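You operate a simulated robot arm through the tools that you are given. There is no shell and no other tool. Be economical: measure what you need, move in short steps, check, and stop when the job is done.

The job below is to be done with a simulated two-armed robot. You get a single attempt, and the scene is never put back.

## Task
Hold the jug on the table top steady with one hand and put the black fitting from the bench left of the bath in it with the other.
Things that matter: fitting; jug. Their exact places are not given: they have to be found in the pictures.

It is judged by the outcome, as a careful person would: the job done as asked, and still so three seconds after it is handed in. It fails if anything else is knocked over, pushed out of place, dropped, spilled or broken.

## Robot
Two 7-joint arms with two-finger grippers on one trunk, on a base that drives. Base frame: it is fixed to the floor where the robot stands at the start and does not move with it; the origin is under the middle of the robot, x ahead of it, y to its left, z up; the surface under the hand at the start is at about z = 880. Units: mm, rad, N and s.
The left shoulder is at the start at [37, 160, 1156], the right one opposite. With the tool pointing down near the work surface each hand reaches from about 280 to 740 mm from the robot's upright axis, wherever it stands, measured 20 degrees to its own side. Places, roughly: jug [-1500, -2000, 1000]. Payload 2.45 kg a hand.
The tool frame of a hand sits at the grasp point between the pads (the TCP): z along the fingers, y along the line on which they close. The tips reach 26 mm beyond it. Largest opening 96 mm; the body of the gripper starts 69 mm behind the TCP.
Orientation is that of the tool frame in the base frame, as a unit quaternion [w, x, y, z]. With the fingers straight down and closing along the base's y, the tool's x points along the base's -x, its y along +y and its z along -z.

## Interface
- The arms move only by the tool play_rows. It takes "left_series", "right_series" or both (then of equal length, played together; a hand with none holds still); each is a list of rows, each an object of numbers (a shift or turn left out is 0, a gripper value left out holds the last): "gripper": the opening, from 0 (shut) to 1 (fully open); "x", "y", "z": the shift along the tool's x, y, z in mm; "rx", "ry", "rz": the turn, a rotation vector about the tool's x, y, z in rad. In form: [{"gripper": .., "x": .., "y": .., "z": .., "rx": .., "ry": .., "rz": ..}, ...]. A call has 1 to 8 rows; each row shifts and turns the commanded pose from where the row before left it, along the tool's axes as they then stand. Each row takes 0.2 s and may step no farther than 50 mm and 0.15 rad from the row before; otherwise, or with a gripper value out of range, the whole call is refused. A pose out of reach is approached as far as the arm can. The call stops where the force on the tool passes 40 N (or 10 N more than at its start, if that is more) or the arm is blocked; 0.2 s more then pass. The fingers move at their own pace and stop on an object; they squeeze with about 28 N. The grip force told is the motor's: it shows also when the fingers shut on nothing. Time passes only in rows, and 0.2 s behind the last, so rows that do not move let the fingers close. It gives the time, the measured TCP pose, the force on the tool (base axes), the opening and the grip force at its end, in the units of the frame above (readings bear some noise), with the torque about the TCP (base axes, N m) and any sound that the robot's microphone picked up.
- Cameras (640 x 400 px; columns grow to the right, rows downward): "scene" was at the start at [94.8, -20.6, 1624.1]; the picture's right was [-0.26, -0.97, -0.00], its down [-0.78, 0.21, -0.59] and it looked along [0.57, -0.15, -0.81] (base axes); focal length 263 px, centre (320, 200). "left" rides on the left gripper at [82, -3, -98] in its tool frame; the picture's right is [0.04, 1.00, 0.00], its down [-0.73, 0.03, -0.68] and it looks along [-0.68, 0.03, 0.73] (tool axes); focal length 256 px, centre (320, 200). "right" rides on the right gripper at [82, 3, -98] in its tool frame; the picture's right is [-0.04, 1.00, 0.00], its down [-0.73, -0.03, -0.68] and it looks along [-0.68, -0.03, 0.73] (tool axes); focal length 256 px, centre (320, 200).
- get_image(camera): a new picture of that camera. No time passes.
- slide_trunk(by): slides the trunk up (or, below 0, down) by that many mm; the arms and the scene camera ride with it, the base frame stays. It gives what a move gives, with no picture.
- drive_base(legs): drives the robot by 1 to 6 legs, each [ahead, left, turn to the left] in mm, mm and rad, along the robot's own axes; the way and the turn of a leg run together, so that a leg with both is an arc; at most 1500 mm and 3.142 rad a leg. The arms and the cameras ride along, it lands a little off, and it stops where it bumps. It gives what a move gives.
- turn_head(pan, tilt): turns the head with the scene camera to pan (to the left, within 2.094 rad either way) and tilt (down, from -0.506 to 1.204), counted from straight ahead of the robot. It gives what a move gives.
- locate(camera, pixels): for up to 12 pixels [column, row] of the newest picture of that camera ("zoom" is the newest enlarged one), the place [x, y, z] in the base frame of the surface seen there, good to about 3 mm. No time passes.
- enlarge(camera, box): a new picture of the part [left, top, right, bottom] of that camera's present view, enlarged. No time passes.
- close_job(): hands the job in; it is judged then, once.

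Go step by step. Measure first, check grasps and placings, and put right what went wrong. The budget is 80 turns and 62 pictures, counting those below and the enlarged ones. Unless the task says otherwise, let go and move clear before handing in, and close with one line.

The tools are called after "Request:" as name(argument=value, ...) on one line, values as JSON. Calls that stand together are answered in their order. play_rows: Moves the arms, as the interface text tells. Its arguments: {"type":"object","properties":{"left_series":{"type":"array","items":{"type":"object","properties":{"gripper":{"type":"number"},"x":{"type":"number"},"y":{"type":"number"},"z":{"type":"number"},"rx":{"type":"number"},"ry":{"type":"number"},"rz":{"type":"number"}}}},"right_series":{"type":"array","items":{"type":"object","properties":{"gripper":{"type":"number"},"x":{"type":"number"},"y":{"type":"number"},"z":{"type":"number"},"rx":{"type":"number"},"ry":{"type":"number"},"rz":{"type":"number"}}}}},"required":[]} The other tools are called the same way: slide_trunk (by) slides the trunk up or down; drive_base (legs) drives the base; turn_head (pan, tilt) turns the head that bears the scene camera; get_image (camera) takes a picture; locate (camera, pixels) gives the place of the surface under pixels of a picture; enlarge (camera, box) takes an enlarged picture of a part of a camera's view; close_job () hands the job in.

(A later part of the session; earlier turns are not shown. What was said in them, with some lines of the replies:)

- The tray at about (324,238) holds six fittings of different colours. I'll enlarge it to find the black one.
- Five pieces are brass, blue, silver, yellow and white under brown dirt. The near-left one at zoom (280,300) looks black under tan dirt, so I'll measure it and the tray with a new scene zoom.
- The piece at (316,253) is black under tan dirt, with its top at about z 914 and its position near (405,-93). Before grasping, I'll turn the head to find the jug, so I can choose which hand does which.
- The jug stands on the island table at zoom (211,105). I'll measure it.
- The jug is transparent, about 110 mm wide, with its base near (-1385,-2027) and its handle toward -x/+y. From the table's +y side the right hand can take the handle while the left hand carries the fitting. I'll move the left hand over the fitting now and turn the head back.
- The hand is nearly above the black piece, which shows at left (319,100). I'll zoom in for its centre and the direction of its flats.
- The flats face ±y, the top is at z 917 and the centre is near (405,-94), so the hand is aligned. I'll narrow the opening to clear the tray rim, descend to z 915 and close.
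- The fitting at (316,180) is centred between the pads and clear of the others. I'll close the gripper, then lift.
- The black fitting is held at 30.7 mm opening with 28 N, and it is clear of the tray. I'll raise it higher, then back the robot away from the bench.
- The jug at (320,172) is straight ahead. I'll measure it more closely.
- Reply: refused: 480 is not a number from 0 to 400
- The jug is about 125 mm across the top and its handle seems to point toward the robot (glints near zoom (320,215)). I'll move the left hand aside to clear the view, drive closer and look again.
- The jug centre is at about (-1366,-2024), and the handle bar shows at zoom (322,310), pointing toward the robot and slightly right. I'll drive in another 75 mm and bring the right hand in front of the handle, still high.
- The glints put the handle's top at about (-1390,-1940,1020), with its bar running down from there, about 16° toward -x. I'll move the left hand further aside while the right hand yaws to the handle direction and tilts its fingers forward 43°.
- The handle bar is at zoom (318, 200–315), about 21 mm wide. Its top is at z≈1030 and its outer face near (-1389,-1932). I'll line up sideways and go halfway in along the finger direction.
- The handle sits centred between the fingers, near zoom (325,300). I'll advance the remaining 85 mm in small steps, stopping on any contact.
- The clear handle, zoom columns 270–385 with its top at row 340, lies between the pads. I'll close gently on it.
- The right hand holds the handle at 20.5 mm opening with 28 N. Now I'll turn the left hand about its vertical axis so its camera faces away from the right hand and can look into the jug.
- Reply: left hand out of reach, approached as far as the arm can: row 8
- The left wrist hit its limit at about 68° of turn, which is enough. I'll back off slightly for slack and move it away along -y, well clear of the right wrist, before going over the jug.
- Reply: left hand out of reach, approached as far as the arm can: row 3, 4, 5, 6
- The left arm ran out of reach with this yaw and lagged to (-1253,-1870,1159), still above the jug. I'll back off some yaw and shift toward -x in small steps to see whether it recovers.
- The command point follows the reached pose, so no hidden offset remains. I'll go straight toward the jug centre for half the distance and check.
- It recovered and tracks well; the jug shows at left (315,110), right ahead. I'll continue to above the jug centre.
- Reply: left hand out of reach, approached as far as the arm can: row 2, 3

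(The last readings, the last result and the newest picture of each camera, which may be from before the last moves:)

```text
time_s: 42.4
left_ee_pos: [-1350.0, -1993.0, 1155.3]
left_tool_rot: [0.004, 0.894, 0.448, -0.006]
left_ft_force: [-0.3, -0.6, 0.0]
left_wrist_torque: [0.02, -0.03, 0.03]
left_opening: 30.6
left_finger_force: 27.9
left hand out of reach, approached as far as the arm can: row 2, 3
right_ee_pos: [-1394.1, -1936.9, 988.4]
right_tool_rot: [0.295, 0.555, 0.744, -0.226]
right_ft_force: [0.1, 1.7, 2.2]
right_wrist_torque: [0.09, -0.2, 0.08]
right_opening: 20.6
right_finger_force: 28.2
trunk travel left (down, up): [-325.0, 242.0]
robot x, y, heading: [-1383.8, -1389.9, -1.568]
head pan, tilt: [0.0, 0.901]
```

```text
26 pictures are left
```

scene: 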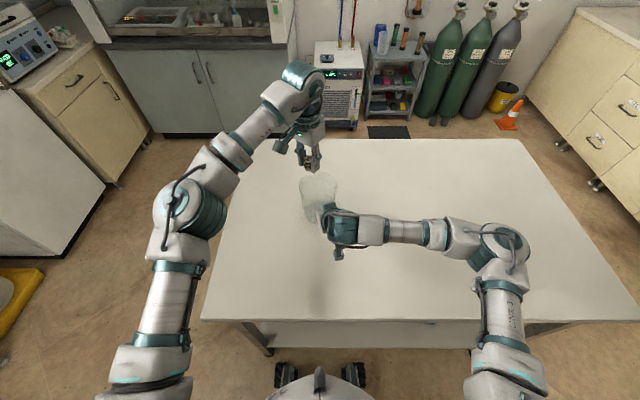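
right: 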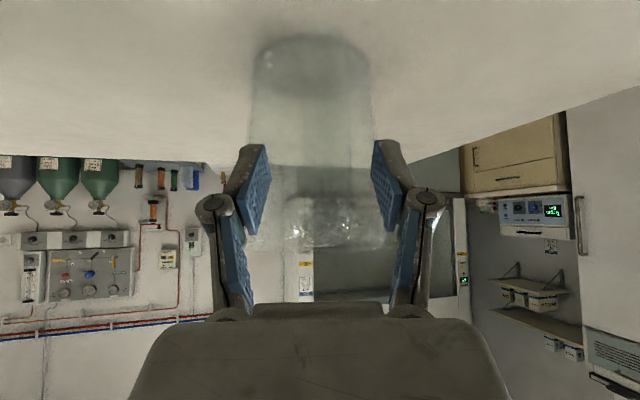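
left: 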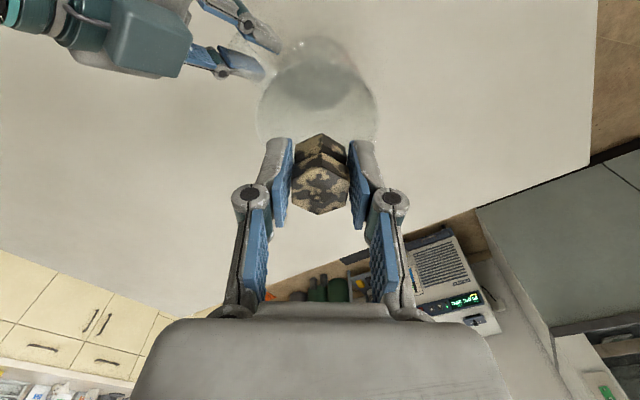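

The jug appears under and just ahead of the fitting (base ellipse at left (320,75)), which matches the centre being about 38 mm further on. Reach is limited by height, so I'll lower to z≈1100, still above the rim, and then move forward.

Request:
play_rows(left_series=[{"z": 25}, {"z": 28}, {"x": -13}, {"x": -13}, {"x": -12}])

Request:
get_image(camera="left")

Request:
enlarge(camera="scene", box=[260, 100, 380, 250])

```text
time_s: 43.5
left_ee_pos: [-1357.2, -2003.0, 1103.0]
left_tool_rot: [0.006, 0.895, 0.447, -0.006]
left_ft_force: [-0.4, 1.3, -0.5]
left_wrist_torque: [0.0, -0.01, 0.03]
left_opening: 31.1
left_finger_force: 28.3
left hand out of reach, approached as far as the arm can: row 4, 5
right_ee_pos: [-1392.8, -1937.0, 987.7]
right_tool_rot: [0.294, 0.556, 0.744, -0.227]
right_ft_force: [0.6, 0.2, 0.5]
right_wrist_torque: [-0.03, -0.1, -0.02]
right_opening: 20.4
right_finger_force: 27.8
trunk travel left (down, up): [-325.0, 242.0]
robot x, y, heading: [-1383.1, -1390.5, -1.565]
head pan, tilt: [0.0, 0.901]
```

```text
25 pictures are left
```

left: 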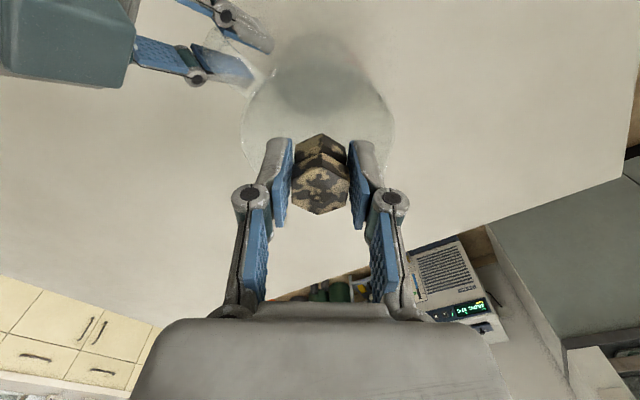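

```text
2.67 times, centred on (320, 175) of scene
```

zoom: 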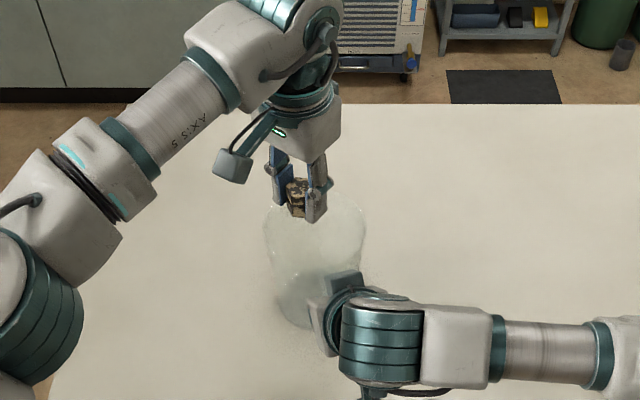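

The arm reached (-1357,-2003,1103), a little short of the centre. I'll zoom the left camera to see exactly where the rim lies relative to the fitting.

Request:
enlarge(camera="left", box=[210, 10, 430, 230])

```text
1.82 times, centred on (320, 120) of left
```

zoom: 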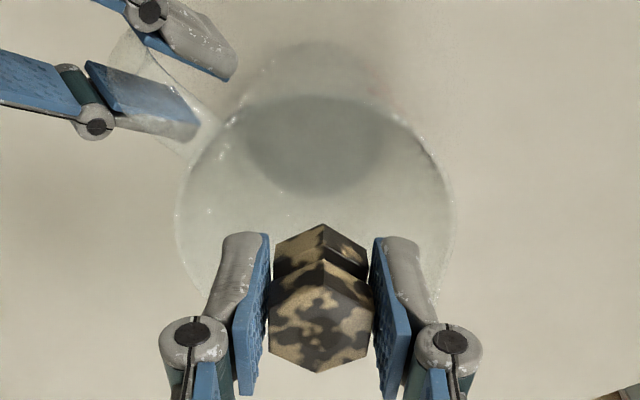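

The rim circle spans zoom 175–457 with its top at row 95. The fitting is already inside it, with the centre about 15 mm further ahead. I'll lower slowly while creeping ahead, watching the forces.

Request:
play_rows(left_series=[{"z": 15, "x": -5}, {"z": 15, "x": -5}, {"z": 15, "x": -5}])

Request:
enlarge(camera="left", box=[210, 10, 430, 230])

Request:
enlarge(camera="scene", box=[260, 100, 380, 250])

```text
time_s: 44.4
left_ee_pos: [-1360.4, -2009.0, 1081.2]
left_tool_rot: [0.004, 0.894, 0.449, -0.008]
left_ft_force: [-0.3, 0.1, -1.0]
left_wrist_torque: [-0.04, 0.03, 0.01]
left_opening: 30.6
left_finger_force: 28.4
left hand out of reach, approached as far as the arm can: row 2, 3
right_ee_pos: [-1391.4, -1936.8, 988.4]
right_tool_rot: [0.294, 0.556, 0.743, -0.228]
right_ft_force: [-0.2, 0.3, 0.1]
right_wrist_torque: [-0.01, -0.08, 0.0]
right_opening: 20.4
right_finger_force: 28.0
trunk travel left (down, up): [-325.0, 242.0]
robot x, y, heading: [-1382.0, -1391.8, -1.568]
head pan, tilt: [0.0, 0.901]
```

```text
1.82 times, centred on (320, 120) of left
```

zoom: 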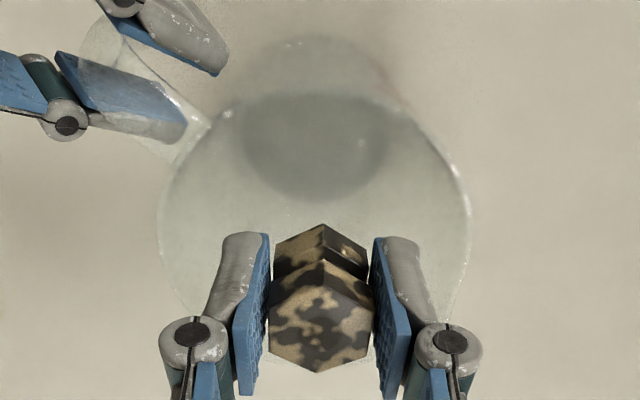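

```text
2.67 times, centred on (320, 175) of scene
```

zoom: 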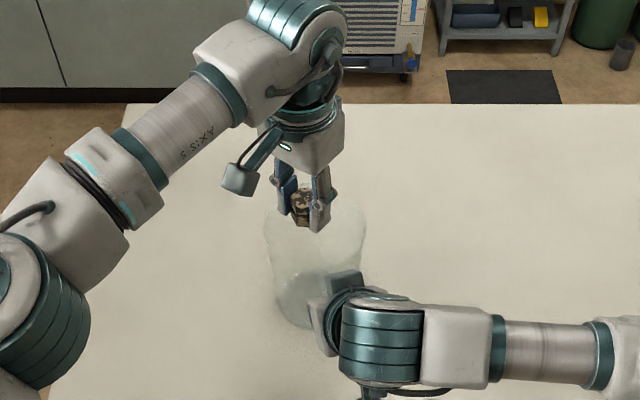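

The fitting is inside the rim outline (zoom 158–470), within about 5–15 mm of centre, and forces are nil. I'll keep lowering straight down.

Request:
play_rows(left_series=[{"z": 14, "x": -2}, {"z": 14, "x": -2}, {"z": 14, "x": -2}, {"z": 12}])

Request:
get_image(camera="left")

Request:
enlarge(camera="scene", box=[260, 100, 380, 250])

```text
time_s: 45.4
left_ee_pos: [-1364.1, -2013.7, 1027.4]
left_tool_rot: [0.005, 0.895, 0.447, -0.007]
left_ft_force: [-1.0, 0.5, -0.9]
left_wrist_torque: [-0.03, 0.01, 0.02]
left_opening: 30.9
left_finger_force: 27.8
right_ee_pos: [-1392.1, -1936.3, 988.3]
right_tool_rot: [0.294, 0.555, 0.744, -0.227]
right_ft_force: [-0.6, -0.6, 0.2]
right_wrist_torque: [-0.04, -0.05, -0.02]
right_opening: 20.5
right_finger_force: 28.2
trunk travel left (down, up): [-325.0, 242.0]
robot x, y, heading: [-1380.3, -1392.6, -1.57]
head pan, tilt: [0.0, 0.901]
```

```text
20 pictures are left
```

left: 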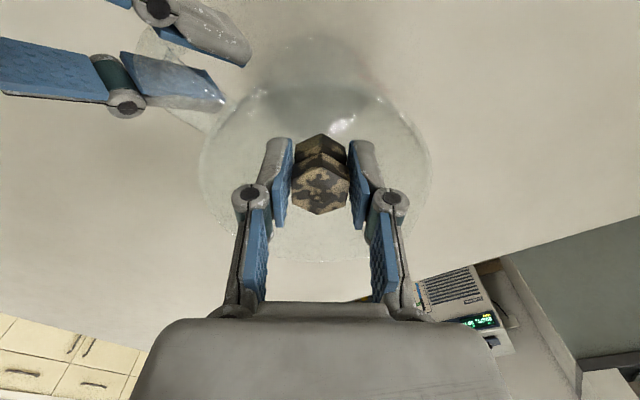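

```text
2.67 times, centred on (320, 175) of scene
```

zoom: 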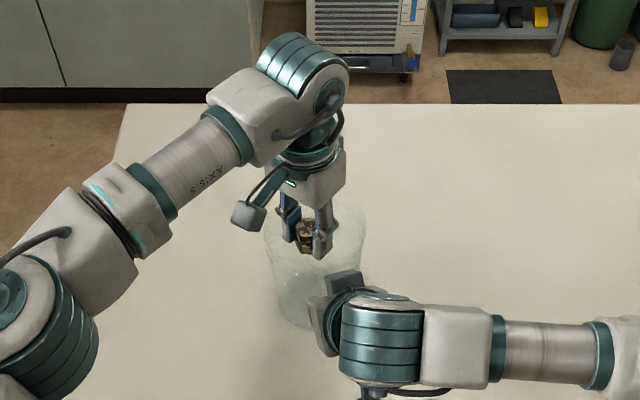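

The whole rim is now visible (left image columns 200–430, rows 86–260). The rim is at about z 1020, the fitting is already inside, and the centre is about 10 mm ahead. I'll shift 10 mm forward and lower to z≈965, keeping the gripper body above the rim.

Request:
play_rows(left_series=[{"x": -5, "z": 8}, {"x": -5, "z": 10}, {"z": 15}, {"z": 15}, {"z": 14}, {}])

Request:
get_image(camera="left")

Request:
enlarge(camera="scene", box=[260, 100, 380, 250])

```text
time_s: 46.8
left_ee_pos: [-1364.5, -2014.7, 983.7]
left_tool_rot: [0.005, 0.895, 0.446, -0.006]
left_ft_force: [-0.7, 0.4, 0.1]
left_wrist_torque: [0.01, 0.01, -0.04]
left_opening: 30.6
left_finger_force: 27.5
left hand out of reach, approached as far as the arm can: row 1, 2
right_ee_pos: [-1392.3, -1936.6, 988.3]
right_tool_rot: [0.294, 0.556, 0.744, -0.227]
right_ft_force: [0.0, 0.1, 0.0]
right_wrist_torque: [-0.02, -0.03, -0.03]
right_opening: 20.3
right_finger_force: 27.5
trunk travel left (down, up): [-325.0, 242.0]
robot x, y, heading: [-1377.2, -1395.8, -1.566]
head pan, tilt: [0.0, 0.901]
```

```text
18 pictures are left
```

left: 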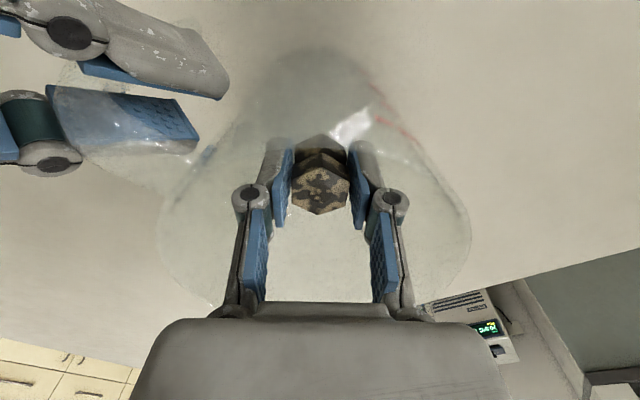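

```text
2.67 times, centred on (320, 175) of scene
```

zoom: 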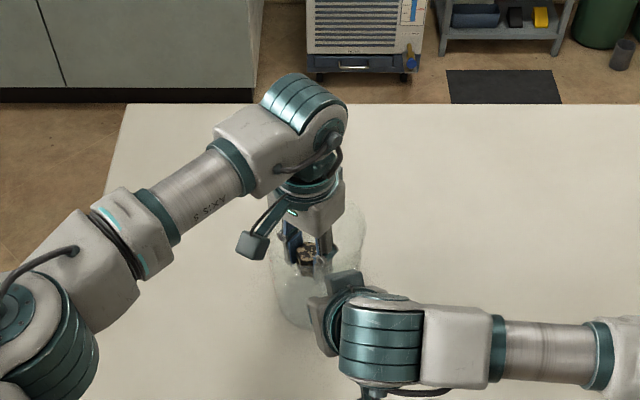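

The fitting is deep inside the jug with no contact. I'll lower a final 16 mm, then open gently to release.

Request:
play_rows(left_series=[{"z": 8}, {"z": 8}, {}, {"gripper": 0.36}, {"gripper": 0.42}, {"gripper": 0.48}, {}])

Request:
get_image(camera="left")

```text
time_s: 48.4
left_ee_pos: [-1363.8, -2015.9, 969.2]
left_tool_rot: [0.005, 0.895, 0.446, -0.006]
left_ft_force: [0.7, -0.4, -0.2]
left_wrist_torque: [0.0, 0.01, 0.0]
left_opening: 46.2
left_finger_force: 0.1
right_ee_pos: [-1391.4, -1936.5, 988.4]
right_tool_rot: [0.294, 0.556, 0.744, -0.227]
right_ft_force: [-0.8, -0.1, -0.2]
right_wrist_torque: [0.0, -0.01, -0.03]
right_opening: 20.6
right_finger_force: 27.9
trunk travel left (down, up): [-325.0, 242.0]
robot x, y, heading: [-1376.7, -1391.6, -1.565]
head pan, tilt: [0.0, 0.901]
```

```text
16 pictures are left
```

left: 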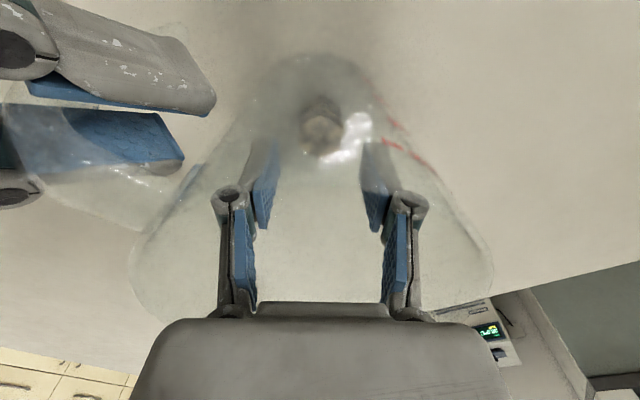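

The fitting is now on the jug's floor at left (323,125), and nothing was knocked. I'll raise the left hand straight up out of the jug, then move it away.

Request:
play_rows(left_series=[{"z": -20}, {"z": -25}, {"z": -30}, {"z": -30}, {"z": -30}])

Request:
play_rows(left_series=[{"x": 40, "z": -10}, {"x": 40, "z": -10}, {"x": 30, "y": 20}, {"y": 45}, {"y": 45}])

Request:
get_image(camera="left")

Request:
enlarge(camera="scene", box=[260, 130, 380, 260])

```text
time_s: 49.5
left_ee_pos: [-1359.0, -2015.4, 1042.1]
left_tool_rot: [0.005, 0.894, 0.448, -0.007]
left_ft_force: [-0.2, 0.4, 0.4]
left_wrist_torque: [0.0, 0.0, 0.01]
left_opening: 46.0
left_finger_force: 0.0
left hand out of reach, approached as far as the arm can: row 3, 4, 5
right_ee_pos: [-1391.9, -1936.8, 987.7]
right_tool_rot: [0.295, 0.555, 0.744, -0.228]
right_ft_force: [-0.2, 1.6, 0.5]
right_wrist_torque: [0.1, -0.06, 0.01]
right_opening: 20.3
right_finger_force: 27.4
trunk travel left (down, up): [-325.0, 242.0]
robot x, y, heading: [-1381.9, -1392.3, -1.567]
head pan, tilt: [0.0, 0.901]
```

```text
time_s: 50.8
left_ee_pos: [-1213.7, -1984.4, 1060.9]
left_tool_rot: [0.006, 0.895, 0.445, -0.007]
left_ft_force: [-0.3, 0.5, 0.1]
left_wrist_torque: [-0.01, -0.03, -0.01]
left_opening: 46.2
left_finger_force: 0.0
left hand out of reach, approached as far as the arm can: row 5
right_ee_pos: [-1391.3, -1937.1, 988.5]
right_tool_rot: [0.293, 0.556, 0.744, -0.227]
right_ft_force: [0.2, -0.2, 0.3]
right_wrist_torque: [0.02, -0.05, -0.04]
right_opening: 20.2
right_finger_force: 27.9
trunk travel left (down, up): [-325.0, 242.0]
robot x, y, heading: [-1380.7, -1392.4, -1.565]
head pan, tilt: [0.0, 0.901]
```

```text
15 pictures are left
```

left: 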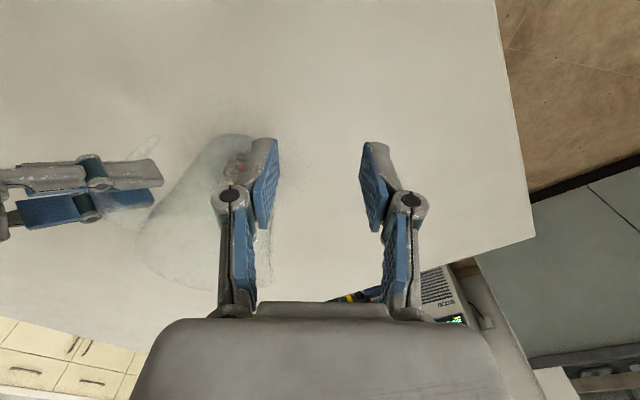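

```text
3.08 times, centred on (320, 195) of scene
```

zoom: 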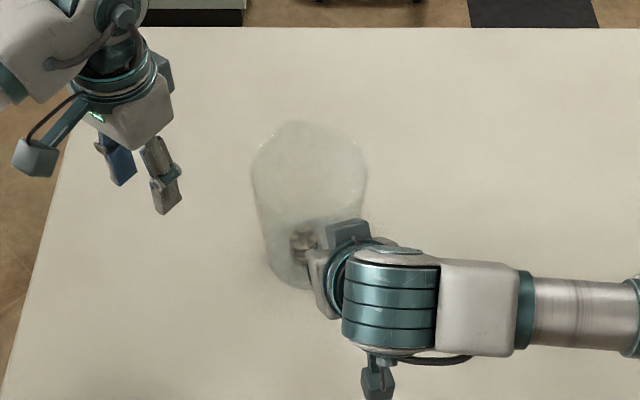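

The fitting is in the jug (zoom (300,243)), the jug is upright and unmoved, and the left hand is clear. Now I'll open the right hand gently and back it out along its fingers.

Request:
play_rows(right_series=[{"gripper": 0.3}, {"gripper": 0.45}, {"gripper": 0.6}, {}, {"z": -20}, {"z": -30}, {"z": -40}, {"z": -40}])

Request:
enlarge(camera="scene", box=[260, 130, 380, 260])

Request:
get_image(camera="right")

```text
time_s: 52.5
left_ee_pos: [-1213.2, -1982.9, 1062.6]
left_tool_rot: [0.005, 0.895, 0.446, -0.007]
left_ft_force: [-0.4, -0.2, 0.9]
left_wrist_torque: [0.01, -0.04, 0.01]
left_opening: 46.2
left_finger_force: 0.1
right_ee_pos: [-1414.1, -1848.5, 1082.5]
right_tool_rot: [0.294, 0.555, 0.744, -0.227]
right_ft_force: [0.2, 0.1, 0.5]
right_wrist_torque: [-0.01, -0.03, -0.01]
right_opening: 57.5
right_finger_force: 0.1
trunk travel left (down, up): [-325.0, 242.0]
robot x, y, heading: [-1382.4, -1392.7, -1.569]
head pan, tilt: [0.0, 0.901]
```

```text
3.08 times, centred on (320, 195) of scene
```

zoom: 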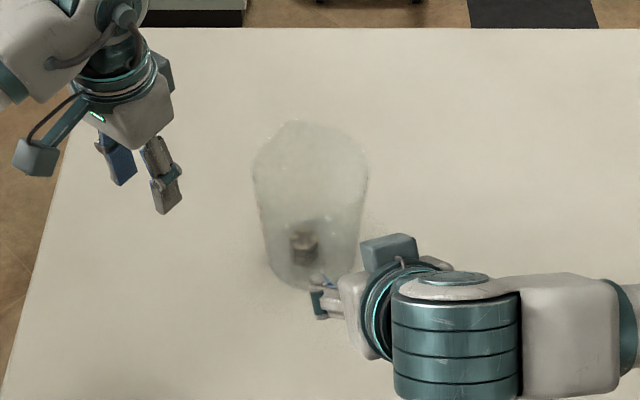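

```text
12 pictures are left
```

right: 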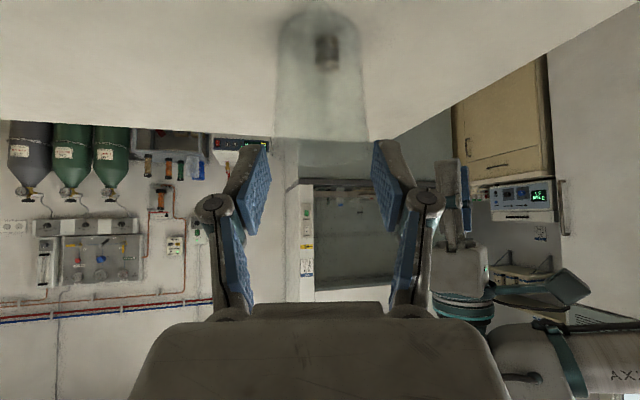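

The jug stands upright in its place with the black fitting inside (right image (325,50)), and both hands are open and clear. I'll hand the job in.

Request:
close_job()

```text
The job is handed in.
```

The black fitting is in the jug: the right hand held the jug steady by its handle while the left hand lowered the fitting in and let it drop the last few centimetres, and both hands are now clear.
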